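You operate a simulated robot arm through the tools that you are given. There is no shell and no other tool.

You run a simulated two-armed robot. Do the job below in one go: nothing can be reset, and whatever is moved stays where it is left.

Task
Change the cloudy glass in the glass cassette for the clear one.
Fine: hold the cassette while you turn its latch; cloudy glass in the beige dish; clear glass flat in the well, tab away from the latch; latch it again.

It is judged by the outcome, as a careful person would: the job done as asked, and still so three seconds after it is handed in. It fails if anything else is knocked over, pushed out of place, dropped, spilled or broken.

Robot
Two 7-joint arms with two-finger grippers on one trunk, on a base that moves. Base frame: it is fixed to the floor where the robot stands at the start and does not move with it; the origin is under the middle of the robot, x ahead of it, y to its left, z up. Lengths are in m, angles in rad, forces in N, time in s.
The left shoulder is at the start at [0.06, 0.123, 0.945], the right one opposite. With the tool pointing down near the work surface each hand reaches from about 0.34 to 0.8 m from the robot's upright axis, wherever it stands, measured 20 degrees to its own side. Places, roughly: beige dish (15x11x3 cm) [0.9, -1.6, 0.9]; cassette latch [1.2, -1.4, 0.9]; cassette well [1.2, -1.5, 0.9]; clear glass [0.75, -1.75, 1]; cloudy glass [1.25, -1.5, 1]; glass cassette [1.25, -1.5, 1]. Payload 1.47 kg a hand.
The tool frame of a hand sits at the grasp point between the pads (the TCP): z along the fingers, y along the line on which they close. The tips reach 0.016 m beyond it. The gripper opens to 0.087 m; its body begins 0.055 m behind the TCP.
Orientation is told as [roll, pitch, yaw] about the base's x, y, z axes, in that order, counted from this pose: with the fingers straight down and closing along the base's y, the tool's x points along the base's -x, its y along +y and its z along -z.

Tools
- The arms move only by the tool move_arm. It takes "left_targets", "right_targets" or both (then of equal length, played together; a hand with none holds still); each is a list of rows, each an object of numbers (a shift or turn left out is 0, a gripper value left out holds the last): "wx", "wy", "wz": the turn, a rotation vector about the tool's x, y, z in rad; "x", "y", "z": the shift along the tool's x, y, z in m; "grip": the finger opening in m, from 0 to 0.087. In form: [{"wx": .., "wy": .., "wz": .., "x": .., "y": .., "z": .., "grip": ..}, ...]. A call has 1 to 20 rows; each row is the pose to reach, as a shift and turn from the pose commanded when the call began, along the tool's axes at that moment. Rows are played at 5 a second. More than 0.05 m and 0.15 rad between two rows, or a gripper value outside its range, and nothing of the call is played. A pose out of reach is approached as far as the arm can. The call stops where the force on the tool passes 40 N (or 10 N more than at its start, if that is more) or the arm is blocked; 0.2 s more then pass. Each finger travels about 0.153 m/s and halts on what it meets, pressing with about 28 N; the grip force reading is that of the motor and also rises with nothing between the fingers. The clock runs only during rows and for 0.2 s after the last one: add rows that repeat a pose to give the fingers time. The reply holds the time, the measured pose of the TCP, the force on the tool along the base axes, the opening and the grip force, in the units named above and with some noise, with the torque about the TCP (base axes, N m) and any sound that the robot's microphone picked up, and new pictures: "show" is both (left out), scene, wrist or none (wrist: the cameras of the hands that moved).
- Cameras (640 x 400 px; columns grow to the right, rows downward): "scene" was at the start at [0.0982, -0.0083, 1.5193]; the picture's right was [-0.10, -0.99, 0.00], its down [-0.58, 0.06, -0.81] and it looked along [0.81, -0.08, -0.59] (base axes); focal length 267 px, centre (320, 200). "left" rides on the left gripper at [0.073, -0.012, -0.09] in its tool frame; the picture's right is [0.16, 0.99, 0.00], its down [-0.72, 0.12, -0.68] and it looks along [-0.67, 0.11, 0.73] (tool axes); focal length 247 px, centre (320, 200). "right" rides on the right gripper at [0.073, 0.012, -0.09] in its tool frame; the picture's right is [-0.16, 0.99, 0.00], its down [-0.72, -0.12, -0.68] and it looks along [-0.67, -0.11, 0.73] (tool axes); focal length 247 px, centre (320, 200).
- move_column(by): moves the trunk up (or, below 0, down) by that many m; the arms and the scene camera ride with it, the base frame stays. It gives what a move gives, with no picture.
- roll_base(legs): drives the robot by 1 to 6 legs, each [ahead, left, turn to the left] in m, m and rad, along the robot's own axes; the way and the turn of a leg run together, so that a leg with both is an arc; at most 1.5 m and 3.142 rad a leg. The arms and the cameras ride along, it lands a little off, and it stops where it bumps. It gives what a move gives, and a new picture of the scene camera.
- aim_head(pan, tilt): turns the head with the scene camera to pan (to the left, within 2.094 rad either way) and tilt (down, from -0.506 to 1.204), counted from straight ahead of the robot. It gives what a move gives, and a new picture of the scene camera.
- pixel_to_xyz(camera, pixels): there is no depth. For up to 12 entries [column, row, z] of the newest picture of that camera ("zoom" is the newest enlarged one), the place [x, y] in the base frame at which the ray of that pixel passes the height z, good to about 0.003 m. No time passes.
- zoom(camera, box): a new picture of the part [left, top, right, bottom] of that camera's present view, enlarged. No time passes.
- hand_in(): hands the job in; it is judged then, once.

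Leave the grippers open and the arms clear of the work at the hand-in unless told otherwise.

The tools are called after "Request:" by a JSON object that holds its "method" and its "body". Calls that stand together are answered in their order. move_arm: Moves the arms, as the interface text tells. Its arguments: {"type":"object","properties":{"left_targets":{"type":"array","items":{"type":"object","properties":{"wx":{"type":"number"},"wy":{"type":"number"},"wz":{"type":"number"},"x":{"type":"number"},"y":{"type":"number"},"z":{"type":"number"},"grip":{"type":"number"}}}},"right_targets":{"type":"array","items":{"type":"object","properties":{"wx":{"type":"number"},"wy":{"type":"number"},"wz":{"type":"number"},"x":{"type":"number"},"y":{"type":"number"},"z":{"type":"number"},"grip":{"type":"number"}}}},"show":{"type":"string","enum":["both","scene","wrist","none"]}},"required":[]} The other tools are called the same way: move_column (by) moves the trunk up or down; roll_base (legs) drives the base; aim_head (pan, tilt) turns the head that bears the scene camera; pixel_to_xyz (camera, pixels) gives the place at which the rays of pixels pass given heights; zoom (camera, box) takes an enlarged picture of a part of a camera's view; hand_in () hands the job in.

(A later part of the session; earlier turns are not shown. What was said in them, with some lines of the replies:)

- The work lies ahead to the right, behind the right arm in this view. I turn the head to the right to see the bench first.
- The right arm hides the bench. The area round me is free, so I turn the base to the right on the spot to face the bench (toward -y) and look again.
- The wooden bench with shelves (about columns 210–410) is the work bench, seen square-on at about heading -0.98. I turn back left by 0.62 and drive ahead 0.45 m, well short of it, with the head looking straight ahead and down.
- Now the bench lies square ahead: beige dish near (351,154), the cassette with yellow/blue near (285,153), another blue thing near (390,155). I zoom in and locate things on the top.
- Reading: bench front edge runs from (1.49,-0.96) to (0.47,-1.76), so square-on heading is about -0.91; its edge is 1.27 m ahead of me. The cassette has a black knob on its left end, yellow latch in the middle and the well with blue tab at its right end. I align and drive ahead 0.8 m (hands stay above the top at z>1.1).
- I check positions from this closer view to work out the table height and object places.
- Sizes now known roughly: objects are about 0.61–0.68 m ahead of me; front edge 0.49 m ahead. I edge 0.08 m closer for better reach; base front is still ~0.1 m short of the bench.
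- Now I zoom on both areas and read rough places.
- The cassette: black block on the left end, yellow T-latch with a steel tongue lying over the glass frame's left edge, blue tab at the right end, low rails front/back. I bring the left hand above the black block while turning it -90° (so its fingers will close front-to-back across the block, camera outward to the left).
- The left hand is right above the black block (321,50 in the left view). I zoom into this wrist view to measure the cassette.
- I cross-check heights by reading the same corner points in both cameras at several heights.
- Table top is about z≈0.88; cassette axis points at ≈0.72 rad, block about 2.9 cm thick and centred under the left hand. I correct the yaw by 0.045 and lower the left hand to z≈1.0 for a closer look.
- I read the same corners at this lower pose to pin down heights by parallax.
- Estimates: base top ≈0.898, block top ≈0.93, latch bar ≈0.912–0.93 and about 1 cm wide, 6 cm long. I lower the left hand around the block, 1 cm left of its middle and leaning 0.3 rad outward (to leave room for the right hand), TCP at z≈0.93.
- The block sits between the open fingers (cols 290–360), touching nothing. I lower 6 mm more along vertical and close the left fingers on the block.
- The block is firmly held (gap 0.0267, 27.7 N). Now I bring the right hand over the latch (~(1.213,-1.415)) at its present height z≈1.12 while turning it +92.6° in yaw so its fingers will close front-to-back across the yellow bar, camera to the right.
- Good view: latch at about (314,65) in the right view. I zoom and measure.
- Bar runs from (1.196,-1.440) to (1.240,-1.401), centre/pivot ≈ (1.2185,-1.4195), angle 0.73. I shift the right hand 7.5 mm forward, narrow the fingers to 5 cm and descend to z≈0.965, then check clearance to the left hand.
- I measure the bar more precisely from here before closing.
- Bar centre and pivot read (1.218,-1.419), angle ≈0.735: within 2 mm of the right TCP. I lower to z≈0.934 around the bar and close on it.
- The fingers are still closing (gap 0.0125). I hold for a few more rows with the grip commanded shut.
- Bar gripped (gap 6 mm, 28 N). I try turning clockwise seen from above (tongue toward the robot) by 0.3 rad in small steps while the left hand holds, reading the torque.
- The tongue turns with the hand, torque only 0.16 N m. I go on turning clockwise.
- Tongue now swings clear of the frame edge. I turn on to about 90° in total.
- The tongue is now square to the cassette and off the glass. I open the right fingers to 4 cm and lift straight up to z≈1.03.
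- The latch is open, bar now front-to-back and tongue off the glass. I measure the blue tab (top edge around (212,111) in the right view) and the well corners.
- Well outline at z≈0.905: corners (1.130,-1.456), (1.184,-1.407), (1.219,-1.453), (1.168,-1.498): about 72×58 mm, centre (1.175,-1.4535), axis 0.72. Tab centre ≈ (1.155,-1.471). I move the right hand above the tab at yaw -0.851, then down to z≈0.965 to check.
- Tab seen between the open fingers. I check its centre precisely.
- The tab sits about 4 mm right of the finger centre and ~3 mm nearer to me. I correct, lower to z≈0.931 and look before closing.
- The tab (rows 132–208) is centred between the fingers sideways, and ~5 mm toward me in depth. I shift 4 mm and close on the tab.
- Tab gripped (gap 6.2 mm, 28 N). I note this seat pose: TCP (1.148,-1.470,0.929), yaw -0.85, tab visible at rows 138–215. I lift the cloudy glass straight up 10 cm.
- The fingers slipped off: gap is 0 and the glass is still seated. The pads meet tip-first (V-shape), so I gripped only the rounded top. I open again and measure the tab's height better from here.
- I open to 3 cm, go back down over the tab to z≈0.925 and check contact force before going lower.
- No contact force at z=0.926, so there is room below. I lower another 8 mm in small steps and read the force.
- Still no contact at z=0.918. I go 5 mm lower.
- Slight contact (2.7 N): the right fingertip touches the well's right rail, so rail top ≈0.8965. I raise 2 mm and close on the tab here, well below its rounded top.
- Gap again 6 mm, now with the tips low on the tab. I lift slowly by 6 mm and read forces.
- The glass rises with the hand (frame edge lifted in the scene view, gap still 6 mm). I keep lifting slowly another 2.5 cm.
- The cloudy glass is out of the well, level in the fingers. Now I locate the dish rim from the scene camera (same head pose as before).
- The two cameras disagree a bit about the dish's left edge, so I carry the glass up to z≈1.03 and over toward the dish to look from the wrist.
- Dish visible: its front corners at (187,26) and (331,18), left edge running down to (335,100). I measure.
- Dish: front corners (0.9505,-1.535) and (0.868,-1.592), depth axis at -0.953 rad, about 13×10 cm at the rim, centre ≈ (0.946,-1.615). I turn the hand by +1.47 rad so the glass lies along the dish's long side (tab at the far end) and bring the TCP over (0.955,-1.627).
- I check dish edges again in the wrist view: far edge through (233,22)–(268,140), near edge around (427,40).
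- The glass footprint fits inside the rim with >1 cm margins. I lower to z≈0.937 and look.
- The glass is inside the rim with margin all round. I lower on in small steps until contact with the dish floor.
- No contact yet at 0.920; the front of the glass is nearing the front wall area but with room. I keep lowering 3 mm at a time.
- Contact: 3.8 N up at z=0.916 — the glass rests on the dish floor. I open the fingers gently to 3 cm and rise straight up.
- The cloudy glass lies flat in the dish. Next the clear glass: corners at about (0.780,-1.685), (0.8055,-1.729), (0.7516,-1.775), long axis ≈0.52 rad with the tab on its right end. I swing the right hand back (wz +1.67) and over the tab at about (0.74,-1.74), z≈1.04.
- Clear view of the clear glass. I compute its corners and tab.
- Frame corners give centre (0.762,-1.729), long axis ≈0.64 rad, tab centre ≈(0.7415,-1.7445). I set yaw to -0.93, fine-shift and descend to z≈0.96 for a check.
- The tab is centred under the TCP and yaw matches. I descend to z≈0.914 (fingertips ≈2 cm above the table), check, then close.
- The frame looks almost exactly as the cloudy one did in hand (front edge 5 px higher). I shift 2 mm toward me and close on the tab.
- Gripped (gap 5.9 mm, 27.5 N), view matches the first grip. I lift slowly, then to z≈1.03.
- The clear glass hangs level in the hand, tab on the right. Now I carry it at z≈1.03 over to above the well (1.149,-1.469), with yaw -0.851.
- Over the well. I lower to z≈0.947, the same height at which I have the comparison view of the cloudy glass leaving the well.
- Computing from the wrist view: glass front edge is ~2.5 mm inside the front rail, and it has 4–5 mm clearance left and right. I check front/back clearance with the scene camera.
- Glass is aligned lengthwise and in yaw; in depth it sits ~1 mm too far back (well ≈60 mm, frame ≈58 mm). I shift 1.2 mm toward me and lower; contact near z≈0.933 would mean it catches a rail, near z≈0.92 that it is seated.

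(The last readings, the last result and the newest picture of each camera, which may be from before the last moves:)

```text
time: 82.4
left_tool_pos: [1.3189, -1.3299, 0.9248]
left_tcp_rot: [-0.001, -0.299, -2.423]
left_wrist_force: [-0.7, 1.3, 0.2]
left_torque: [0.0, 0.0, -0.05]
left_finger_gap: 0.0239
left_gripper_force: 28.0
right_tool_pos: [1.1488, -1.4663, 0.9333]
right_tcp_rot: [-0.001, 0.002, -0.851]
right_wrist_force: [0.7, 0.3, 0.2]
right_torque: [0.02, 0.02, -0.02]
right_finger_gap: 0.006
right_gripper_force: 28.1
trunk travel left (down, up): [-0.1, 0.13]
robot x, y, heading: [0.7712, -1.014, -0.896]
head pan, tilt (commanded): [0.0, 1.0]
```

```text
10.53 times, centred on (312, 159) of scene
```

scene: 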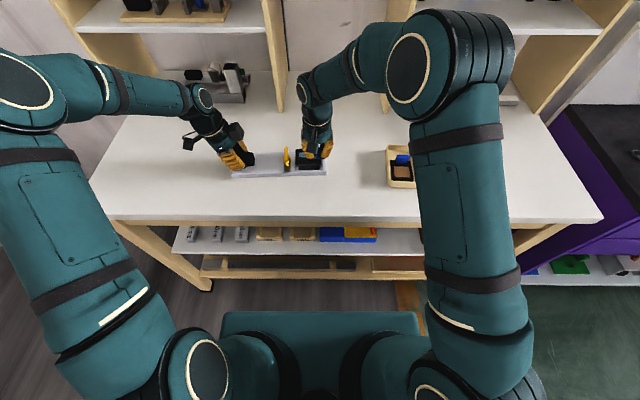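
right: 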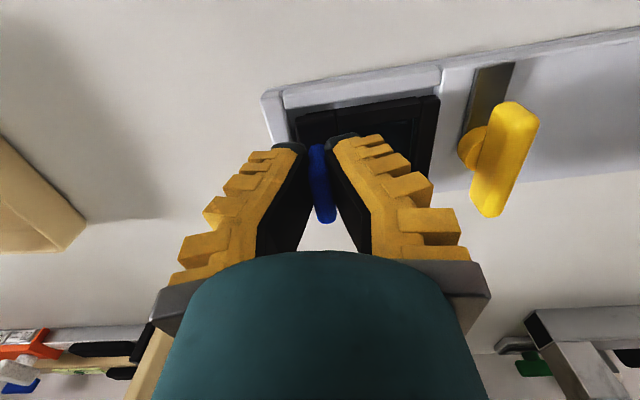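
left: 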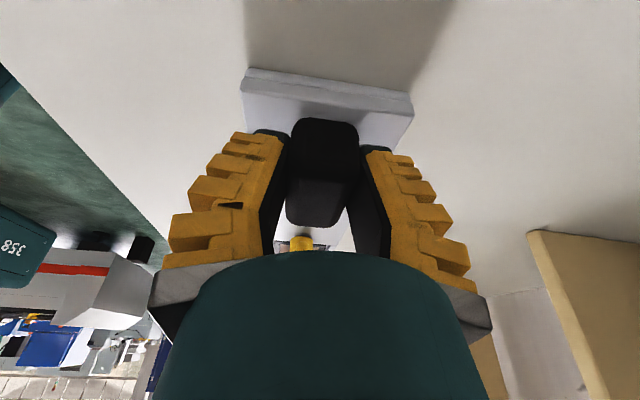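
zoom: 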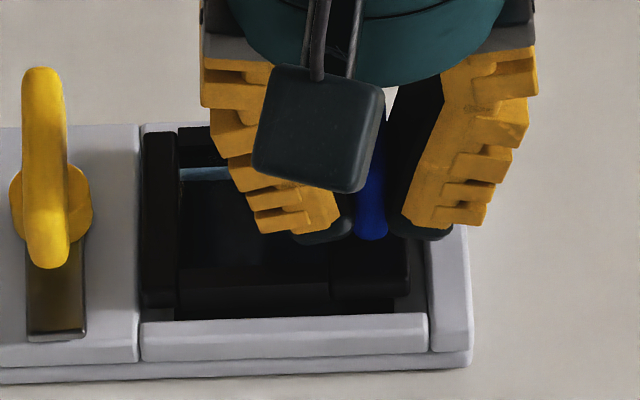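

Front clearance is now ≈1.2 mm, side clearances 5.7/2.2 mm. I shift 1.5 mm to the right and lower in 2 mm steps, checking force.

Request:
{"method": "move_arm", "body": {"right_targets": [{"y": -0.0015}, {"y": -0.0015, "z": 0.0015}, {"y": -0.0015, "z": 0.003}, {"y": -0.0015, "z": 0.003}], "show": "none"}}

Request:
{"method": "move_arm", "body": {"right_targets": [{"z": 0.0015}, {"z": 0.003}, {"z": 0.003}], "show": "wrist"}}

Request:
{"method": "zoom", "body": {"camera": "scene", "box": [290, 140, 335, 178]}}

```text
time: 83.4
left_tool_pos: [1.3187, -1.3293, 0.9248]
left_tcp_rot: [0.0, -0.3, -2.422]
left_wrist_force: [0.8, 1.6, 1.1]
left_torque: [0.01, 0.01, 0.01]
left_finger_gap: 0.0238
left_gripper_force: 28.2
right_tool_pos: [1.1471, -1.467, 0.9311]
right_tcp_rot: [0.0, 0.001, -0.851]
right_wrist_force: [-0.1, 0.9, -0.5]
right_torque: [0.02, 0.02, -0.01]
right_finger_gap: 0.0063
right_gripper_force: 27.8
trunk travel left (down, up): [-0.1, 0.13]
robot x, y, heading: [0.78, -1.0146, -0.895]
head pan, tilt (commanded): [0.0, 1.0]
```

```text
time: 84.2
left_tool_pos: [1.3182, -1.3289, 0.9242]
left_tcp_rot: [0.0, -0.301, -2.424]
left_wrist_force: [0.0, 2.1, 0.4]
left_torque: [0.03, 0.0, 0.0]
left_finger_gap: 0.0238
left_gripper_force: 28.1
right_tool_pos: [1.1459, -1.4683, 0.9267]
right_tcp_rot: [0.0, -0.001, -0.852]
right_wrist_force: [-0.4, -0.2, -0.2]
right_torque: [-0.01, -0.02, -0.01]
right_finger_gap: 0.0059
right_gripper_force: 27.7
trunk travel left (down, up): [-0.1, 0.13]
robot x, y, heading: [0.7748, -1.0159, -0.898]
head pan, tilt (commanded): [0.0, 1.0]
```

right: 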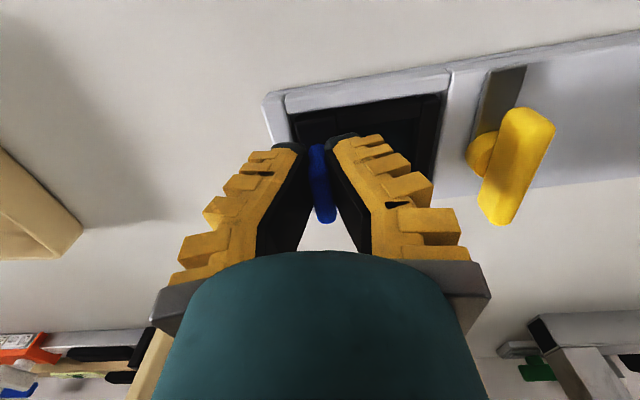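

```text
10.53 times, centred on (312, 159) of scene
```

zoom: 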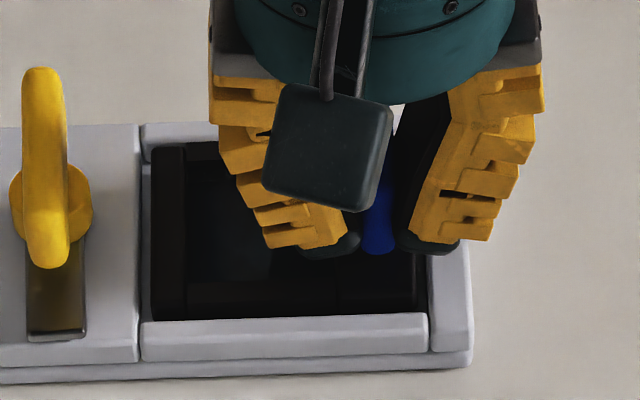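

No force at z=0.9267 and the frame is already between the rails. I keep lowering.

Request:
{"method": "move_arm", "body": {"right_targets": [{"z": 0.001}, {"z": 0.002}, {"z": 0.003}, {"z": 0.003}], "show": "none"}}

Request:
{"method": "move_arm", "body": {"right_targets": [{"z": 0.001}, {"z": 0.002}, {"z": 0.002}], "show": "none"}}

Request:
{"method": "zoom", "body": {"camera": "scene", "box": [290, 140, 335, 178]}}

Request:
{"method": "zoom", "body": {"camera": "right", "box": [240, 40, 480, 190]}}

```text
time: 85.2
left_tool_pos: [1.3181, -1.3297, 0.9247]
left_tcp_rot: [0.0, -0.301, -2.423]
left_wrist_force: [0.8, 0.5, 1.1]
left_torque: [-0.01, 0.02, 0.0]
left_finger_gap: 0.024
left_gripper_force: 28.2
right_tool_pos: [1.1462, -1.4676, 0.9242]
right_tcp_rot: [0.001, 0.0, -0.852]
right_wrist_force: [0.1, 0.1, -0.2]
right_torque: [-0.02, 0.03, 0.03]
right_finger_gap: 0.006
right_gripper_force: 28.3
trunk travel left (down, up): [-0.1, 0.13]
robot x, y, heading: [0.7752, -1.0158, -0.898]
head pan, tilt (commanded): [0.0, 1.0]
```

```text
time: 86.0
left_tool_pos: [1.3175, -1.33, 0.9248]
left_tcp_rot: [0.002, -0.299, -2.423]
left_wrist_force: [1.0, -1.2, -0.4]
left_torque: [0.02, -0.01, 0.02]
left_finger_gap: 0.0234
left_gripper_force: 27.6
right_tool_pos: [1.146, -1.4676, 0.9228]
right_tcp_rot: [0.001, 0.0, -0.851]
right_wrist_force: [-1.1, 0.4, 4.0]
right_torque: [0.01, -0.01, -0.02]
right_finger_gap: 0.006
right_gripper_force: 28.4
trunk travel left (down, up): [-0.1, 0.13]
robot x, y, heading: [0.7758, -1.0163, -0.894]
head pan, tilt (commanded): [0.0, 1.0]
```

```text
10.53 times, centred on (312, 159) of scene
```

zoom: 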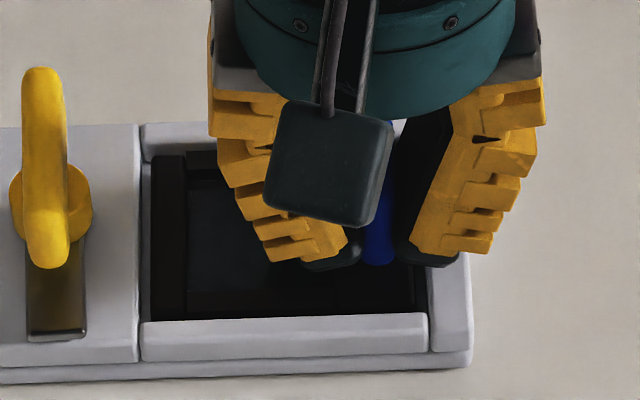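

```text
2.67 times, centred on (360, 115) of right
```

zoom: 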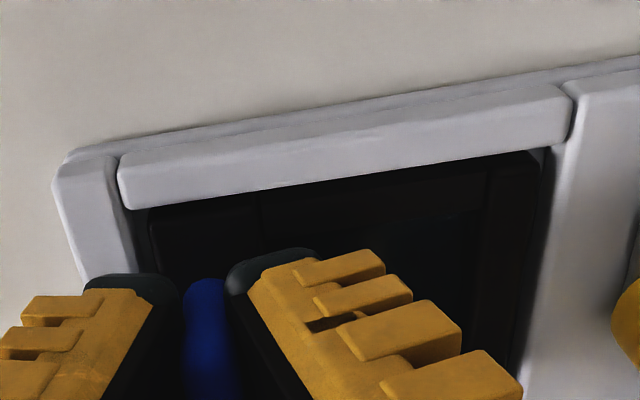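

Contact 4 N at z=0.9228, matching the seat height; frame lies below the rails all round. I open the fingers gently and rise to look.

Request:
{"method": "move_arm", "body": {"right_targets": [{"grip": 0.01}, {"grip": 0.016}, {"grip": 0.022}, {"grip": 0.028}, {"grip": 0.03}, {"z": -0.01, "grip": 0.03}, {"z": -0.03, "grip": 0.03}, {"z": -0.07, "grip": 0.03}, {"z": -0.107, "grip": 0.03}, {"z": -0.107, "grip": 0.03}], "show": "both"}}

Request:
{"method": "zoom", "body": {"camera": "scene", "box": [285, 135, 335, 180]}}

Request:
{"method": "zoom", "body": {"camera": "right", "box": [270, 20, 430, 150]}}

```text
time: 88.2
left_tool_pos: [1.3189, -1.3298, 0.9255]
left_tcp_rot: [-0.001, -0.301, -2.424]
left_wrist_force: [-0.2, 0.9, -0.1]
left_torque: [-0.03, 0.02, -0.04]
left_finger_gap: 0.024
left_gripper_force: 28.2
right_tool_pos: [1.1464, -1.4669, 1.0314]
right_tcp_rot: [0.001, 0.001, -0.852]
right_wrist_force: [-0.6, 0.1, 0.5]
right_torque: [0.01, -0.02, 0.01]
right_finger_gap: 0.0361
right_gripper_force: 4.7
trunk travel left (down, up): [-0.1, 0.13]
robot x, y, heading: [0.7763, -1.0166, -0.894]
head pan, tilt (commanded): [0.0, 1.0]
```

scene: 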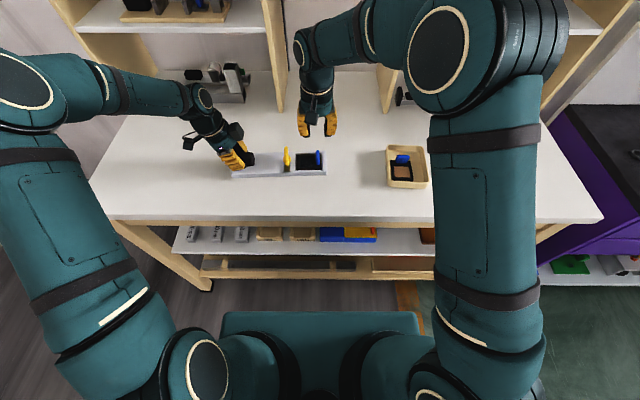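
right: 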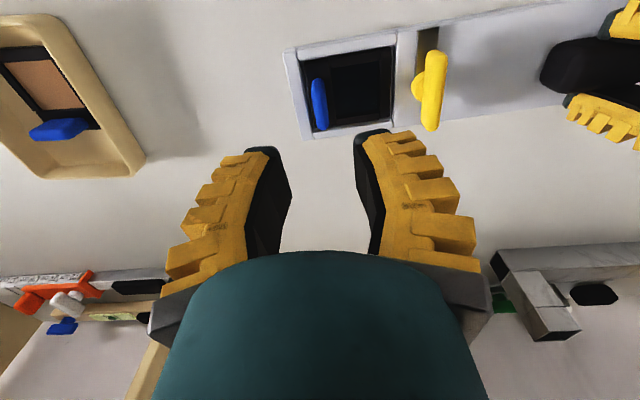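

```text
8.89 times, centred on (310, 158) of scene
```

zoom: 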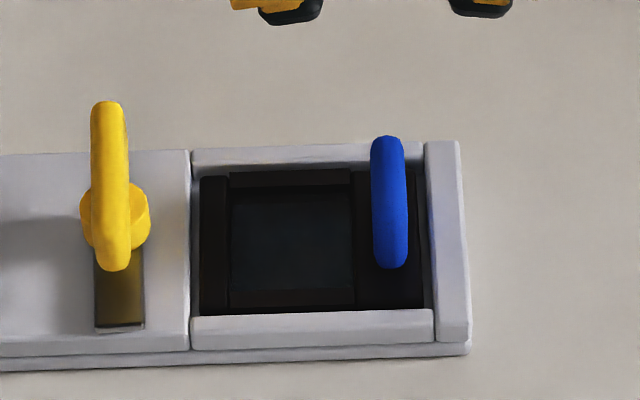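

```text
3.08 times, centred on (350, 85) of right
```

zoom: 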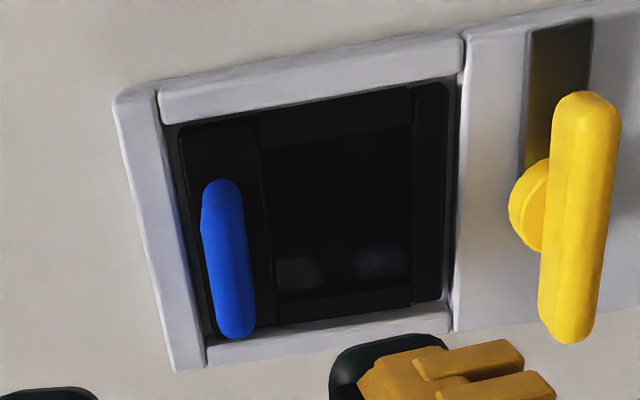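

The clear glass lies flat in the well, tab on the right, away from the latch — same look as the original. Now I locate the yellow bar for re-latching: ends at about (436,51) and (430.6,130.5) in the right view.

Request:
{"method": "pixel_to_xyz", "body": {"camera": "right", "pixels": [[436.1, 50.9, 0.928], [430.6, 130.5, 0.928], [433.3, 90.7, 0.928], [418.5, 86.5, 0.91]]}}

Request:
{"method": "pixel_to_xyz", "body": {"camera": "scene", "pixels": [[286.4, 148, 0.928], [287, 162.5, 0.928], [286.7, 155.5, 0.928]]}}

```text
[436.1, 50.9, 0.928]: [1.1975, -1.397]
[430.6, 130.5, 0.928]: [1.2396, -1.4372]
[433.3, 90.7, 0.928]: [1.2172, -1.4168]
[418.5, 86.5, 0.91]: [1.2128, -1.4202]
```

```text
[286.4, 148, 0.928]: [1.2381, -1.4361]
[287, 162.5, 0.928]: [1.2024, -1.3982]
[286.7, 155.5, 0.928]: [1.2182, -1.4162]
```

Bar centre (1.218,-1.417), direction ≈-0.82. I move the right hand above it, fingers 3–4 cm apart, and descend to z≈0.965.

Request:
{"method": "move_arm", "body": {"right_targets": [{"x": -0.0025, "y": 0.022, "wz": -0.01}, {"x": -0.005, "y": 0.044, "wz": -0.02}, {"x": -0.0075, "y": 0.066, "wz": -0.032}, {"x": -0.0099, "y": 0.0867, "wz": -0.032}, {"x": -0.0099, "y": 0.0867, "wz": -0.032, "z": 0.03}, {"x": -0.0099, "y": 0.0867, "wz": -0.032, "z": 0.066}, {"x": -0.0099, "y": 0.0867, "wz": -0.032, "z": 0.066}], "show": "both"}}

Request:
{"method": "zoom", "body": {"camera": "right", "box": [220, 60, 420, 200]}}

Request:
{"method": "zoom", "body": {"camera": "scene", "box": [220, 90, 340, 185]}}

```text
time: 89.8
left_tool_pos: [1.3187, -1.3287, 0.9238]
left_tcp_rot: [0.002, -0.298, -2.423]
left_wrist_force: [0.1, 0.4, 0.3]
left_torque: [-0.01, -0.02, 0.0]
left_finger_gap: 0.0237
left_gripper_force: 27.9
right_tool_pos: [1.2194, -1.4187, 0.9637]
right_tcp_rot: [0.0, 0.001, -0.819]
right_wrist_force: [0.4, 0.3, -0.5]
right_torque: [-0.03, 0.0, 0.01]
right_finger_gap: 0.0362
right_gripper_force: 4.8
trunk travel left (down, up): [-0.1, 0.13]
robot x, y, heading: [0.7751, -1.0147, -0.902]
head pan, tilt (commanded): [0.0, 1.0]
```

scene: 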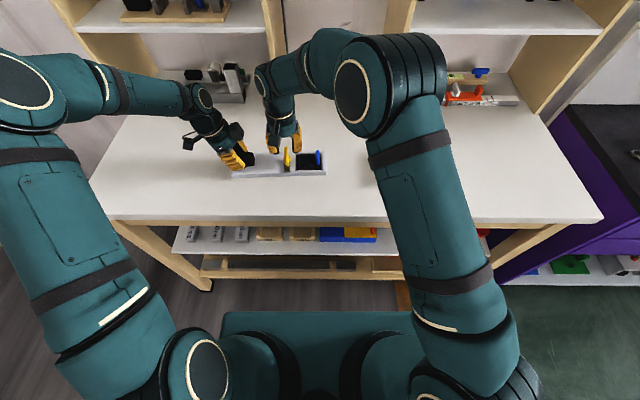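
right: 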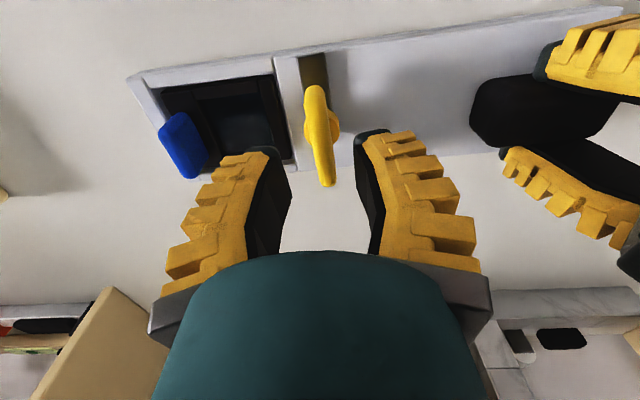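

```text
2.86 times, centred on (320, 130) of right
```

zoom: 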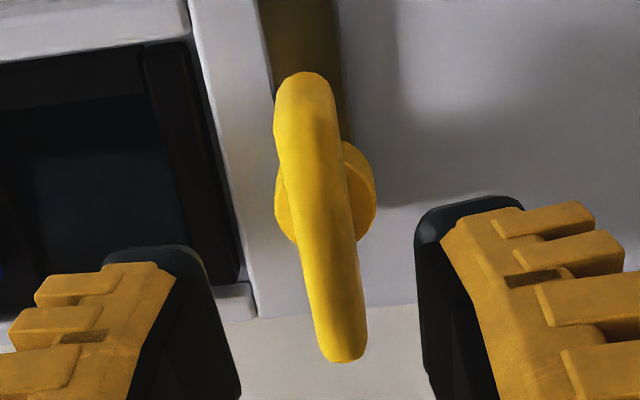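

```text
4.21 times, centred on (280, 138) of scene
```

zoom: 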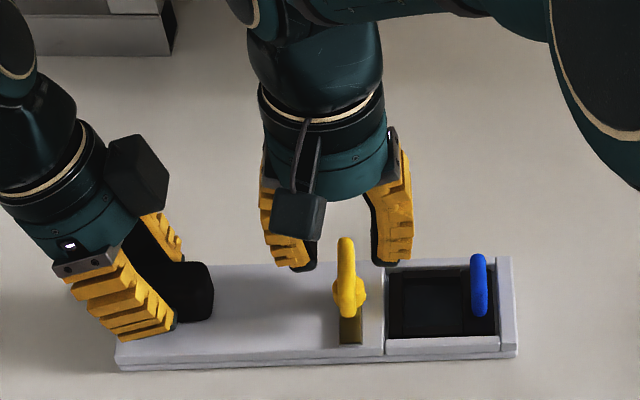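

The bar is centred sideways; its middle is ~3 mm nearer to me. I shift 3 mm, lower to z≈0.931 and close on it.

Request:
{"method": "move_arm", "body": {"right_targets": [{"x": 0.003, "z": 0.012}, {"x": 0.003, "z": 0.024}, {"x": 0.003, "z": 0.0325}, {"x": 0.003, "z": 0.0325, "grip": 0.024}, {"x": 0.003, "z": 0.0325, "grip": 0.016}, {"x": 0.003, "z": 0.0325, "grip": 0.01}, {"x": 0.003, "z": 0.0325, "grip": 0.004}, {"x": 0.003, "z": 0.0325, "grip": 0.0}, {"x": 0.003, "z": 0.0325, "grip": 0.0}, {"x": 0.003, "z": 0.0325, "grip": 0.0}, {"x": 0.003, "z": 0.0325, "grip": 0.0}], "show": "wrist"}}

Request:
{"method": "zoom", "body": {"camera": "scene", "box": [220, 90, 340, 185]}}

```text
time: 92.2
left_tool_pos: [1.3175, -1.3309, 0.9237]
left_tcp_rot: [0.0, -0.299, -2.426]
left_wrist_force: [-6.0, -8.7, -2.3]
left_torque: [-0.07, 0.1, 0.07]
left_finger_gap: 0.0232
left_gripper_force: 27.7
right_tool_pos: [1.2164, -1.4156, 0.9318]
right_tcp_rot: [0.002, -0.001, -0.818]
right_wrist_force: [4.4, 7.7, 9.5]
right_torque: [0.12, 0.04, 0.06]
right_finger_gap: 0.006
right_gripper_force: 28.2
trunk travel left (down, up): [-0.1, 0.13]
robot x, y, heading: [0.7775, -1.0139, -0.902]
head pan, tilt (commanded): [0.0, 1.0]
```

right: 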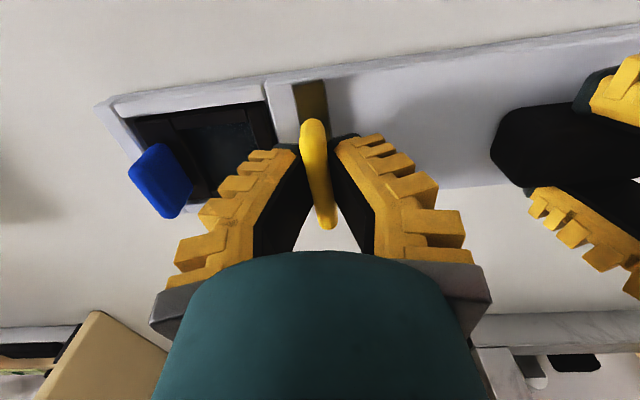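

```text
4.21 times, centred on (280, 138) of scene
```

zoom: 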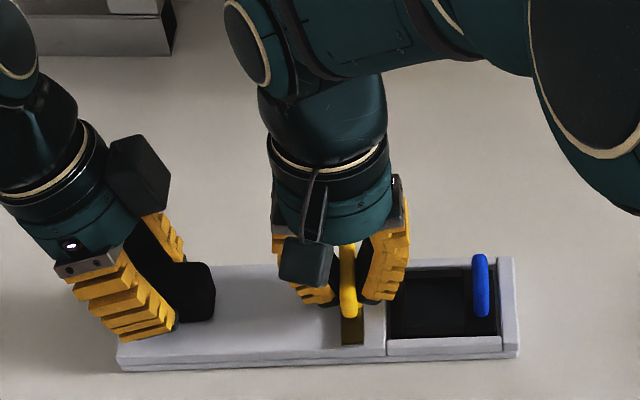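

Bar gripped; ~9 N sideways shows the pivot is ~1 mm to the left of the TCP. I shift 1 mm left and begin turning the latch back counter-clockwise while the left hand holds.

Request:
{"method": "move_arm", "body": {"right_targets": [{"y": 0.001, "grip": 0.0}, {"y": 0.001, "wz": -0.08, "grip": 0.0}, {"y": 0.001, "wz": -0.16, "grip": 0.0}, {"y": 0.001, "wz": -0.24, "grip": 0.0}, {"y": 0.001, "wz": -0.32, "grip": 0.0}, {"y": 0.001, "wz": -0.4, "grip": 0.0}, {"y": 0.001, "wz": -0.48, "grip": 0.0}, {"y": 0.001, "wz": -0.56, "grip": 0.0}], "show": "wrist"}}

Request:
{"method": "zoom", "body": {"camera": "scene", "box": [220, 90, 340, 185]}}

```text
time: 94.0
left_tool_pos: [1.3182, -1.3296, 0.9245]
left_tcp_rot: [-0.001, -0.298, -2.423]
left_wrist_force: [-4.2, 3.4, -0.3]
left_torque: [-0.09, 0.05, -0.22]
left_finger_gap: 0.0239
left_gripper_force: 28.2
right_tool_pos: [1.2172, -1.4163, 0.9318]
right_tcp_rot: [-0.001, -0.001, -0.259]
right_wrist_force: [3.1, -6.9, 8.3]
right_torque: [-0.09, -0.18, -0.2]
right_finger_gap: 0.0056
right_gripper_force: 28.0
trunk travel left (down, up): [-0.1, 0.13]
robot x, y, heading: [0.7782, -1.012, -0.899]
head pan, tilt (commanded): [0.0, 1.0]
```

right: 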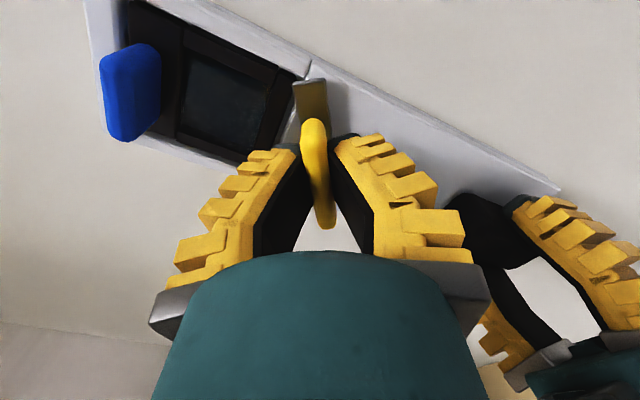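

```text
4.21 times, centred on (280, 138) of scene
```

zoom: 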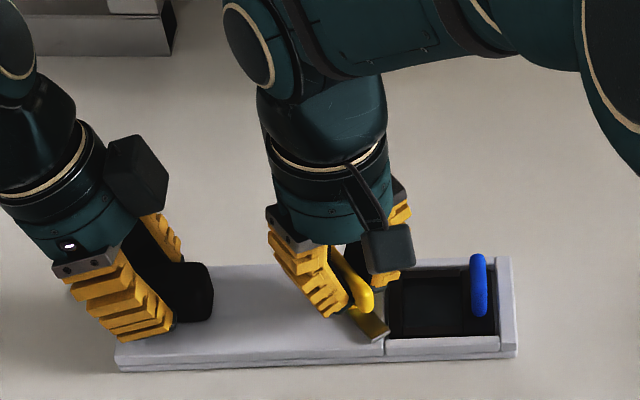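

The latch follows. I turn on another 0.99 rad to bring the tongue over the frame.

Request:
{"method": "move_arm", "body": {"right_targets": [{"wz": -0.08, "grip": 0.0}, {"wz": -0.16, "grip": 0.0}, {"wz": -0.24, "grip": 0.0}, {"wz": -0.32, "grip": 0.0}, {"wz": -0.4, "grip": 0.0}, {"wz": -0.48, "grip": 0.0}, {"wz": -0.56, "grip": 0.0}], "show": "wrist"}}

Request:
{"method": "move_arm", "body": {"right_targets": [{"wz": -0.08, "grip": 0.0}, {"wz": -0.16, "grip": 0.0}, {"wz": -0.24, "grip": 0.0}, {"wz": -0.32, "grip": 0.0}, {"wz": -0.4, "grip": 0.0}, {"wz": -0.43, "grip": 0.0}, {"wz": -0.43, "grip": 0.0}], "show": "both"}}

Request:
{"method": "zoom", "body": {"camera": "right", "box": [220, 0, 420, 150]}}

```text
time: 95.6
left_tool_pos: [1.3185, -1.3293, 0.9233]
left_tcp_rot: [0.001, -0.297, -2.422]
left_wrist_force: [4.9, 14.0, 1.0]
left_torque: [0.17, -0.18, -0.33]
left_finger_gap: 0.0239
left_gripper_force: 28.6
right_tool_pos: [1.2158, -1.4159, 0.9307]
right_tcp_rot: [-0.002, 0.0, 0.302]
right_wrist_force: [-4.5, -15.4, 8.1]
right_torque: [-0.2, 0.2, -0.19]
right_finger_gap: 0.006
right_gripper_force: 28.1
trunk travel left (down, up): [-0.1, 0.13]
robot x, y, heading: [0.7758, -1.0144, -0.895]
head pan, tilt (commanded): [0.0, 1.0]
```

right: 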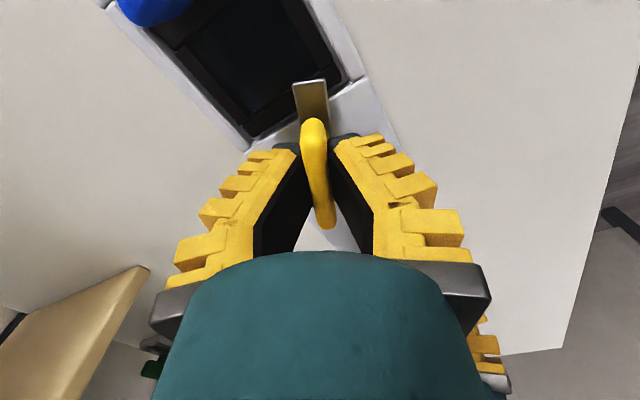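

```text
time: 97.2
left_tool_pos: [1.3197, -1.3291, 0.9245]
left_tcp_rot: [0.0, -0.3, -2.423]
left_wrist_force: [10.4, 17.5, -0.1]
left_torque: [0.09, -0.15, -0.31]
left_finger_gap: 0.0244
left_gripper_force: 27.9
right_tool_pos: [1.2162, -1.4141, 0.9308]
right_tcp_rot: [0.001, 0.002, 0.732]
right_wrist_force: [-8.3, -19.1, 7.9]
right_torque: [-0.18, 0.09, -0.35]
right_finger_gap: 0.0062
right_gripper_force: 28.6
trunk travel left (down, up): [-0.1, 0.13]
robot x, y, heading: [0.777, -1.0142, -0.892]
head pan, tilt (commanded): [0.0, 1.0]
```

scene: 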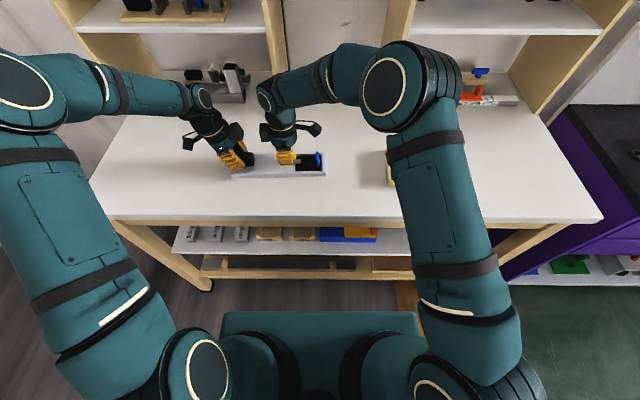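
right: 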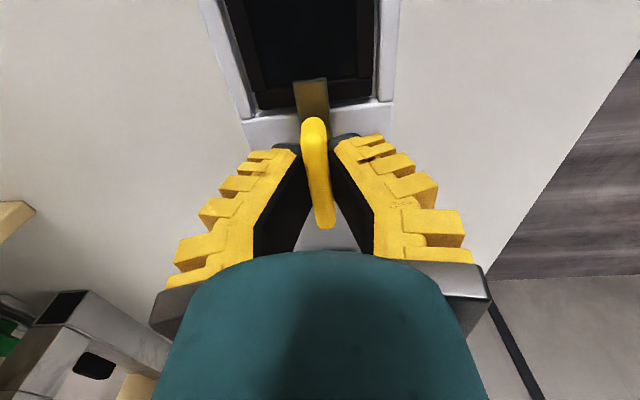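

```text
2.67 times, centred on (320, 75) of right
```

zoom: 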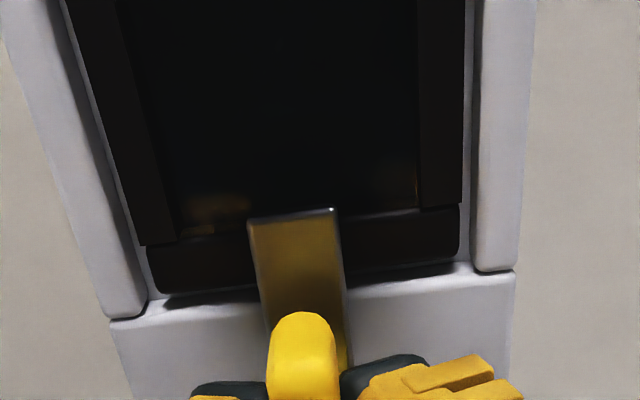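

The tongue lies over the frame's left edge again at the original angle (yaw 0.73). About 20 N side load has built up, so I ease the hand toward the pivot before releasing.

Request:
{"method": "move_arm", "body": {"right_targets": [{"x": 0.0006, "y": -0.001, "grip": 0.0}, {"x": 0.0012, "y": -0.002, "grip": 0.0}, {"x": 0.0012, "y": -0.002, "grip": 0.0}], "show": "none"}}

```text
time: 98.0
left_tool_pos: [1.3186, -1.3298, 0.9241]
left_tcp_rot: [0.003, -0.302, -2.423]
left_wrist_force: [10.4, 10.3, -2.1]
left_torque: [0.12, -0.2, -0.11]
left_finger_gap: 0.0239
left_gripper_force: 27.7
right_tool_pos: [1.2172, -1.4158, 0.9316]
right_tcp_rot: [0.002, 0.0, 0.731]
right_wrist_force: [-11.1, -8.9, 6.6]
right_torque: [-0.18, 0.23, -0.27]
right_finger_gap: 0.0063
right_gripper_force: 28.3
trunk travel left (down, up): [-0.1, 0.13]
robot x, y, heading: [0.7754, -1.0138, -0.897]
head pan, tilt (commanded): [0.0, 1.0]
```

The remaining load points along the cassette to the right; I ease another 2 mm that way.

Request:
{"method": "move_arm", "body": {"right_targets": [{"x": 0.001, "grip": 0.0}, {"x": 0.002, "grip": 0.0}, {"x": 0.002, "grip": 0.0}], "show": "wrist"}}

```text
time: 98.8
left_tool_pos: [1.3173, -1.3306, 0.9249]
left_tcp_rot: [0.001, -0.302, -2.423]
left_wrist_force: [0.3, 2.9, 0.0]
left_torque: [-0.07, 0.0, -0.05]
left_finger_gap: 0.0238
left_gripper_force: 28.4
right_tool_pos: [1.2163, -1.4165, 0.9321]
right_tcp_rot: [-0.001, -0.002, 0.732]
right_wrist_force: [0.2, -0.9, 3.0]
right_torque: [-0.03, 0.06, -0.26]
right_finger_gap: 0.0061
right_gripper_force: 27.7
trunk travel left (down, up): [-0.1, 0.13]
robot x, y, heading: [0.7823, -1.0157, -0.899]
head pan, tilt (commanded): [0.0, 1.0]
```

right: 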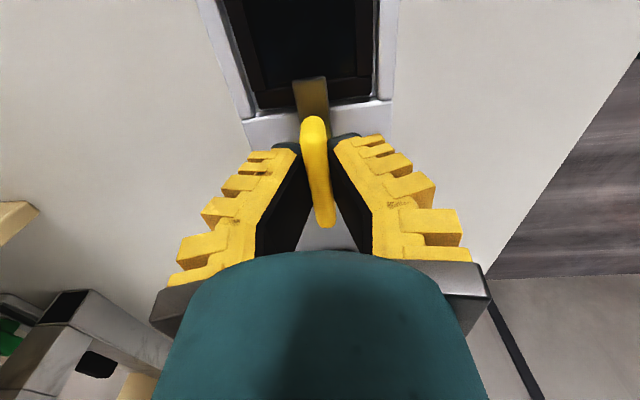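

Side load gone. I open the fingers and rise straight up to inspect the latch.

Request:
{"method": "move_arm", "body": {"right_targets": [{"grip": 0.012}, {"grip": 0.022}, {"grip": 0.032}, {"grip": 0.04}, {"grip": 0.04, "z": -0.01}, {"grip": 0.04, "z": -0.03}, {"grip": 0.04, "z": -0.07}, {"grip": 0.04, "z": -0.11}, {"grip": 0.04, "z": -0.14}, {"grip": 0.04, "z": -0.14}], "show": "both"}}

Request:
{"method": "zoom", "body": {"camera": "right", "box": [234, 0, 394, 100]}}

Request:
{"method": "zoom", "body": {"camera": "scene", "box": [220, 130, 340, 200]}}

```text
time: 101.0
left_tool_pos: [1.3193, -1.3305, 0.9231]
left_tcp_rot: [0.001, -0.299, -2.421]
left_wrist_force: [-1.1, 0.4, 2.8]
left_torque: [-0.03, -0.07, -0.07]
left_finger_gap: 0.0236
left_gripper_force: 27.9
right_tool_pos: [1.2178, -1.4185, 1.0719]
right_tcp_rot: [0.001, 0.0, 0.732]
right_wrist_force: [0.1, -0.1, -0.2]
right_torque: [0.01, -0.04, 0.01]
right_finger_gap: 0.0458
right_gripper_force: 4.3
trunk travel left (down, up): [-0.1, 0.13]
robot x, y, heading: [0.7746, -1.0217, -0.895]
head pan, tilt (commanded): [0.0, 1.0]
```

scene: 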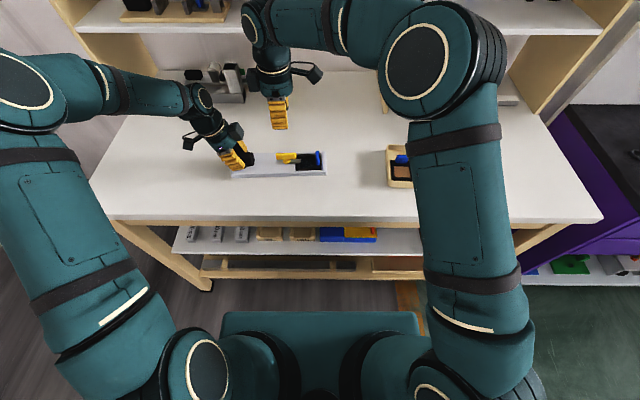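
right: 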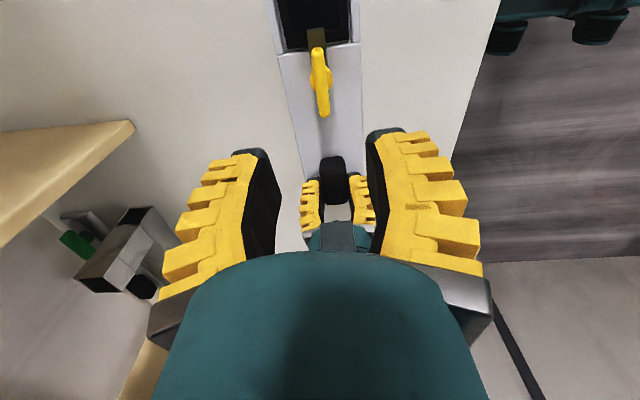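

```text
4.00 times, centred on (314, 50) of right
```

zoom: 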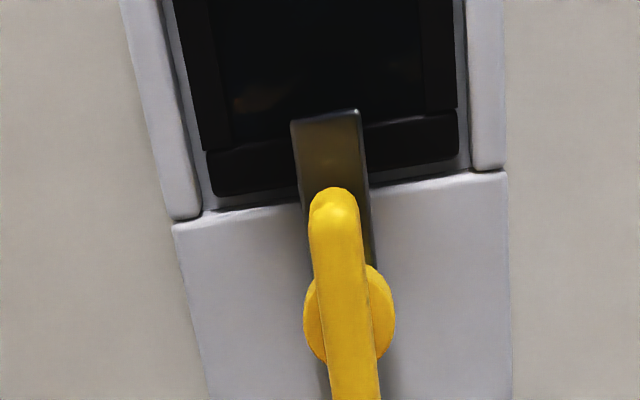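

```text
5.33 times, centred on (280, 165) of scene
```

zoom: 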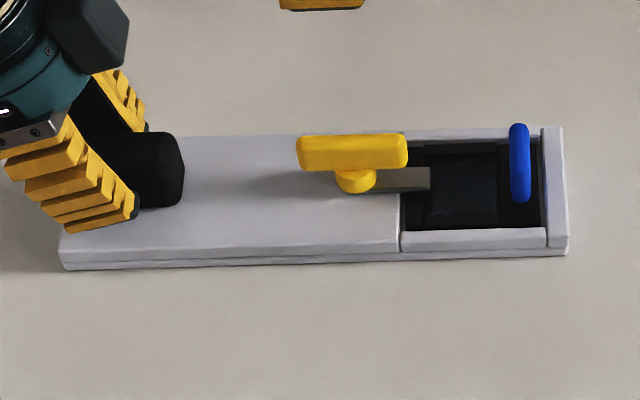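

The latch is back at its original position: tongue over the frame's edge, bar parallel to the cassette, glass flat, tab on the right. Now I open the left hand gently and withdraw it along its own axis (up and to the left).

Request:
{"method": "move_arm", "body": {"left_targets": [{"grip": 0.03}, {"grip": 0.038}, {"grip": 0.048}, {"grip": 0.06}, {"grip": 0.065}, {"grip": 0.065, "z": -0.01}, {"grip": 0.065, "z": -0.03}, {"grip": 0.065, "z": -0.06}, {"grip": 0.065, "z": -0.1}, {"grip": 0.065, "z": -0.14}, {"grip": 0.065, "z": -0.17}, {"grip": 0.065, "z": -0.17}], "show": "both"}}

Request:
{"method": "zoom", "body": {"camera": "scene", "box": [220, 130, 340, 200]}}

```text
time: 103.6
left_tool_pos: [1.3571, -1.2972, 1.0882]
left_tcp_rot: [0.001, -0.3, -2.422]
left_wrist_force: [-0.1, 0.3, 0.0]
left_torque: [0.01, -0.02, 0.01]
left_finger_gap: 0.0689
left_gripper_force: 2.9
right_tool_pos: [1.218, -1.4186, 1.0721]
right_tcp_rot: [-0.001, 0.0, 0.731]
right_wrist_force: [0.2, -0.5, -0.7]
right_torque: [-0.01, 0.01, -0.01]
right_finger_gap: 0.0459
right_gripper_force: 4.2
trunk travel left (down, up): [-0.1, 0.13]
robot x, y, heading: [0.7794, -1.0148, -0.899]
head pan, tilt (commanded): [0.0, 1.0]
```

scene: 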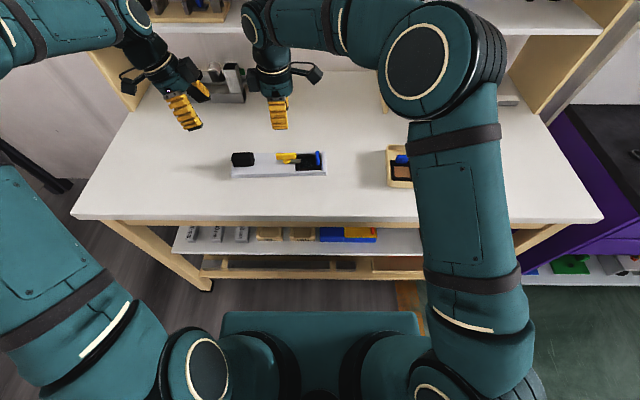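
left: 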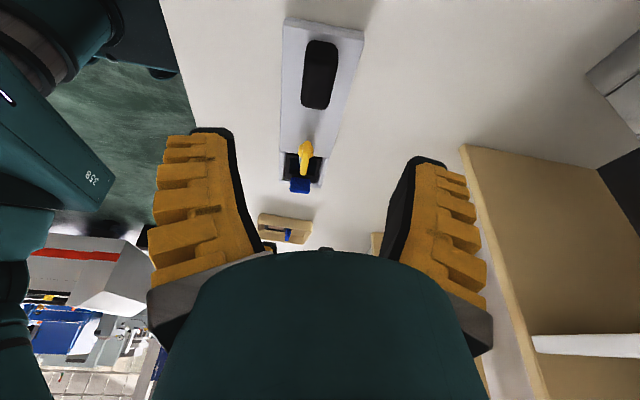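

```text
5.33 times, centred on (280, 165) of scene
```

zoom: 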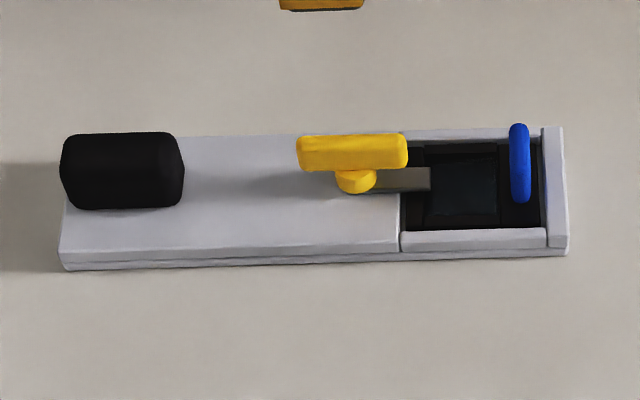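

The cassette stands where it was, latched. I now retreat both arms: first the right hand up and back to the right (un-turning), and the left hand upright and up.

Request:
{"method": "move_arm", "body": {"left_targets": [{"wy": 0.1, "x": -0.006, "z": -0.019, "grip": 0.08}, {"wy": 0.2, "x": -0.012, "z": -0.038, "grip": 0.087}, {"wy": 0.3, "x": -0.0177, "z": -0.0573, "grip": 0.087}, {"wy": 0.3, "x": -0.0177, "z": -0.0573, "grip": 0.087}, {"wy": 0.3, "x": -0.0177, "z": -0.0573, "grip": 0.087}, {"wy": 0.3, "x": -0.0177, "z": -0.0573, "grip": 0.087}, {"wy": 0.3, "x": -0.0177, "z": -0.0573, "grip": 0.087}, {"wy": 0.3, "x": -0.0177, "z": -0.0573, "grip": 0.087}, {"wy": 0.3, "x": -0.0177, "z": -0.0573, "grip": 0.087}, {"wy": 0.3, "x": -0.0177, "z": -0.0573, "grip": 0.087}, {"wy": 0.3, "x": -0.0177, "z": -0.0573, "grip": 0.087}, {"wy": 0.3, "x": -0.0177, "z": -0.0573, "grip": 0.087}, {"wy": 0.3, "x": -0.0177, "z": -0.0573, "grip": 0.087}], "right_targets": [{"z": -0.03, "grip": 0.05}, {"wz": 0.136, "x": 0.023, "y": 0.015, "z": -0.05, "grip": 0.06}, {"wz": 0.272, "x": 0.047, "y": 0.031, "z": -0.05, "grip": 0.07}, {"wz": 0.408, "x": 0.07, "y": 0.046, "z": -0.05, "grip": 0.08}, {"wz": 0.544, "x": 0.093, "y": 0.061, "z": -0.05, "grip": 0.087}, {"wz": 0.68, "x": 0.116, "y": 0.077, "z": -0.05, "grip": 0.087}, {"wz": 0.816, "x": 0.14, "y": 0.092, "z": -0.05, "grip": 0.087}, {"wz": 0.952, "x": 0.163, "y": 0.107, "z": -0.05, "grip": 0.087}, {"wz": 1.088, "x": 0.186, "y": 0.123, "z": -0.05, "grip": 0.087}, {"wz": 1.224, "x": 0.21, "y": 0.138, "z": -0.05, "grip": 0.087}, {"wz": 1.36, "x": 0.233, "y": 0.153, "z": -0.05, "grip": 0.087}, {"wz": 1.496, "x": 0.256, "y": 0.169, "z": -0.05, "grip": 0.087}, {"wz": 1.628, "x": 0.2794, "y": 0.1842, "z": -0.05, "grip": 0.087}], "show": "scene"}}

```text
time: 106.4
left_tool_pos: [1.358, -1.296, 1.1481]
left_tcp_rot: [0.002, 0.001, -2.421]
left_wrist_force: [-0.7, -0.6, -0.2]
left_torque: [-0.02, -0.03, 0.01]
left_finger_gap: 0.0872
left_gripper_force: 0.1
right_tool_pos: [0.8836, -1.4696, 1.1225]
right_tcp_rot: [-0.001, 0.0, -0.901]
right_wrist_force: [-0.1, 0.0, 0.6]
right_torque: [0.02, 0.0, 0.0]
right_finger_gap: 0.087
right_gripper_force: 0.0
trunk travel left (down, up): [-0.1, 0.13]
robot x, y, heading: [0.7797, -1.0123, -0.893]
head pan, tilt (commanded): [0.0, 1.0]
```

scene: 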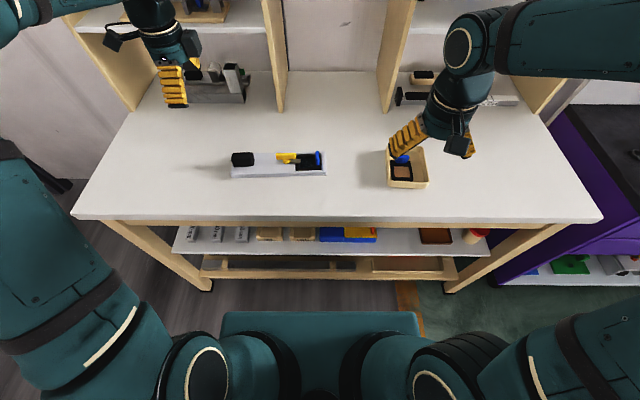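

The right arm is clear. I swing the left hand back to its starting pose.

Request:
{"method": "move_arm", "body": {"left_targets": [{"wz": -0.127, "x": -0.0024, "y": -0.0115, "z": -0.005}, {"wz": -0.254, "x": -0.0049, "y": -0.023, "z": -0.01}, {"wz": -0.381, "x": -0.0073, "y": -0.0345, "z": -0.015}, {"wz": -0.508, "x": -0.0097, "y": -0.046, "z": -0.02}, {"wz": -0.635, "x": -0.0122, "y": -0.0575, "z": -0.02}, {"wz": -0.762, "x": -0.0146, "y": -0.069, "z": -0.02}, {"wz": -0.889, "x": -0.017, "y": -0.0805, "z": -0.02}, {"wz": -1.016, "x": -0.0195, "y": -0.092, "z": -0.02}, {"wz": -1.143, "x": -0.0219, "y": -0.1035, "z": -0.02}, {"wz": -1.27, "x": -0.0243, "y": -0.115, "z": -0.02}, {"wz": -1.397, "x": -0.0268, "y": -0.1265, "z": -0.02}, {"wz": -1.524, "x": -0.0292, "y": -0.138, "z": -0.02}, {"wz": -1.524, "x": -0.0292, "y": -0.138, "z": -0.02}], "show": "scene"}}

Request:
{"method": "zoom", "body": {"camera": "scene", "box": [220, 130, 340, 200]}}

Request:
{"method": "zoom", "body": {"camera": "scene", "box": [370, 120, 470, 200]}}

```text
time: 109.2
left_tool_pos: [1.2433, -1.2135, 1.1671]
left_tcp_rot: [-0.002, 0.001, -0.897]
left_wrist_force: [0.4, 0.6, -0.5]
left_torque: [0.01, -0.01, 0.0]
left_finger_gap: 0.0869
left_gripper_force: 0.1
right_tool_pos: [0.8837, -1.4694, 1.1228]
right_tcp_rot: [-0.002, 0.001, -0.896]
right_wrist_force: [0.3, -0.3, -0.9]
right_torque: [0.0, -0.01, 0.05]
right_finger_gap: 0.0872
right_gripper_force: 0.1
trunk travel left (down, up): [-0.1, 0.13]
robot x, y, heading: [0.7743, -1.0119, -0.895]
head pan, tilt (commanded): [0.0, 1.0]
```

scene: 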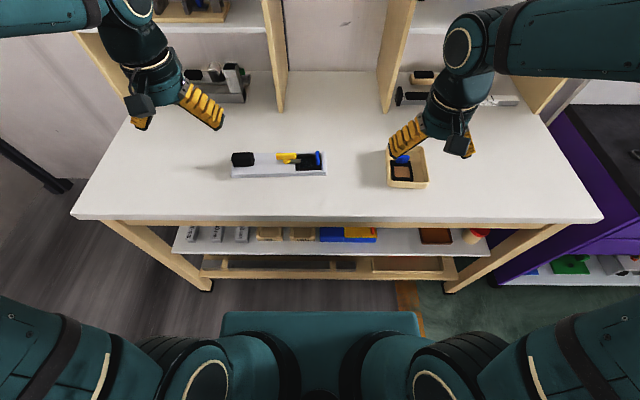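

```text
5.33 times, centred on (280, 165) of scene
```

zoom: 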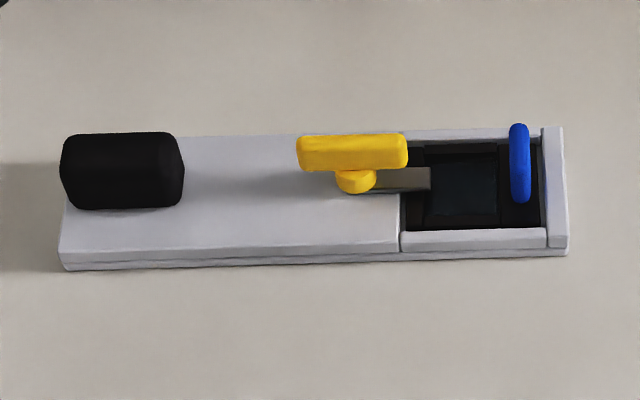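

```text
5.00 times, centred on (420, 160) of scene
```

zoom: 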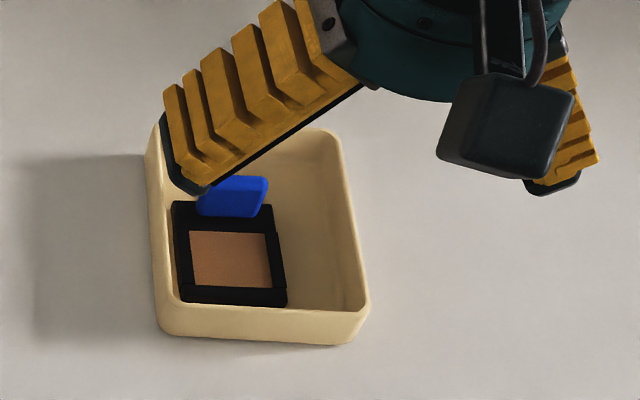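

Everything is in place: clear glass flat and latched, cloudy glass in the dish, grippers open. To leave the work fully clear I roll back 0.3 m the way I came and take a last look.

Request:
{"method": "roll_base", "body": {"legs": [[-0.3, 0, 0]]}}

Request:
{"method": "zoom", "body": {"camera": "scene", "box": [220, 60, 460, 200]}}

```text
time: 111.2
left_tool_pos: [1.0622, -0.9861, 1.1693]
left_tcp_rot: [0.0, 0.0, -0.898]
left_wrist_force: [-0.3, 0.7, 0.5]
left_torque: [-0.01, 0.0, 0.02]
left_finger_gap: 0.0871
left_gripper_force: 0.1
right_tool_pos: [0.7025, -1.2421, 1.1227]
right_tcp_rot: [0.001, -0.001, -0.898]
right_wrist_force: [-0.7, -0.1, 0.5]
right_torque: [-0.02, -0.02, -0.01]
right_finger_gap: 0.087
right_gripper_force: 0.0
trunk travel left (down, up): [-0.1, 0.13]
robot x, y, heading: [0.5971, -0.7856, -0.903]
head pan, tilt (commanded): [0.0, 1.0]
```

scene: 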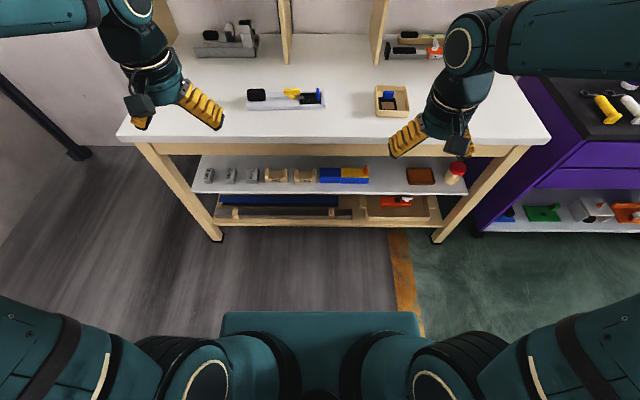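

```text
2.67 times, centred on (340, 130) of scene
```

zoom: 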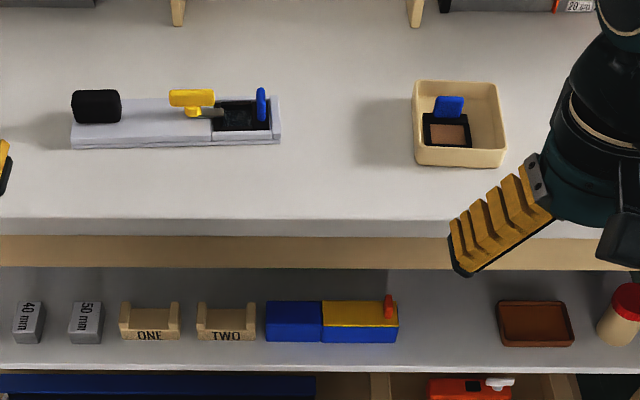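

The clear glass is latched in the well with its tab away from the latch. The cloudy glass lies in the beige dish, nothing else has moved, and both arms are clear with the grippers open. I hand in.

Request:
{"method": "hand_in", "body": {}}

```text
The job is handed in.
```

I swapped the cloudy glass for the clear one and handed the job in; no verdict came back.

- **Cassette:** I held it by its black block with the left hand the whole time, so it was held while I turned the latch both ways. It ended up about where it started, at most about 1 mm off.
- **Cloudy glass:** it lies flat in the beige dish. My first grip on its tab slipped off and left it seated in the well; gripping lower worked.
- **Clear glass:** it is seated flat in the well, with its tab at the end away from the latch.
- **Latch:** it is turned back to its original position, with the tongue over the edge of the glass frame.

In the last pictures nothing else had been moved or knocked over. I left both grippers open and backed the robot about 0.3 m away from the bench.
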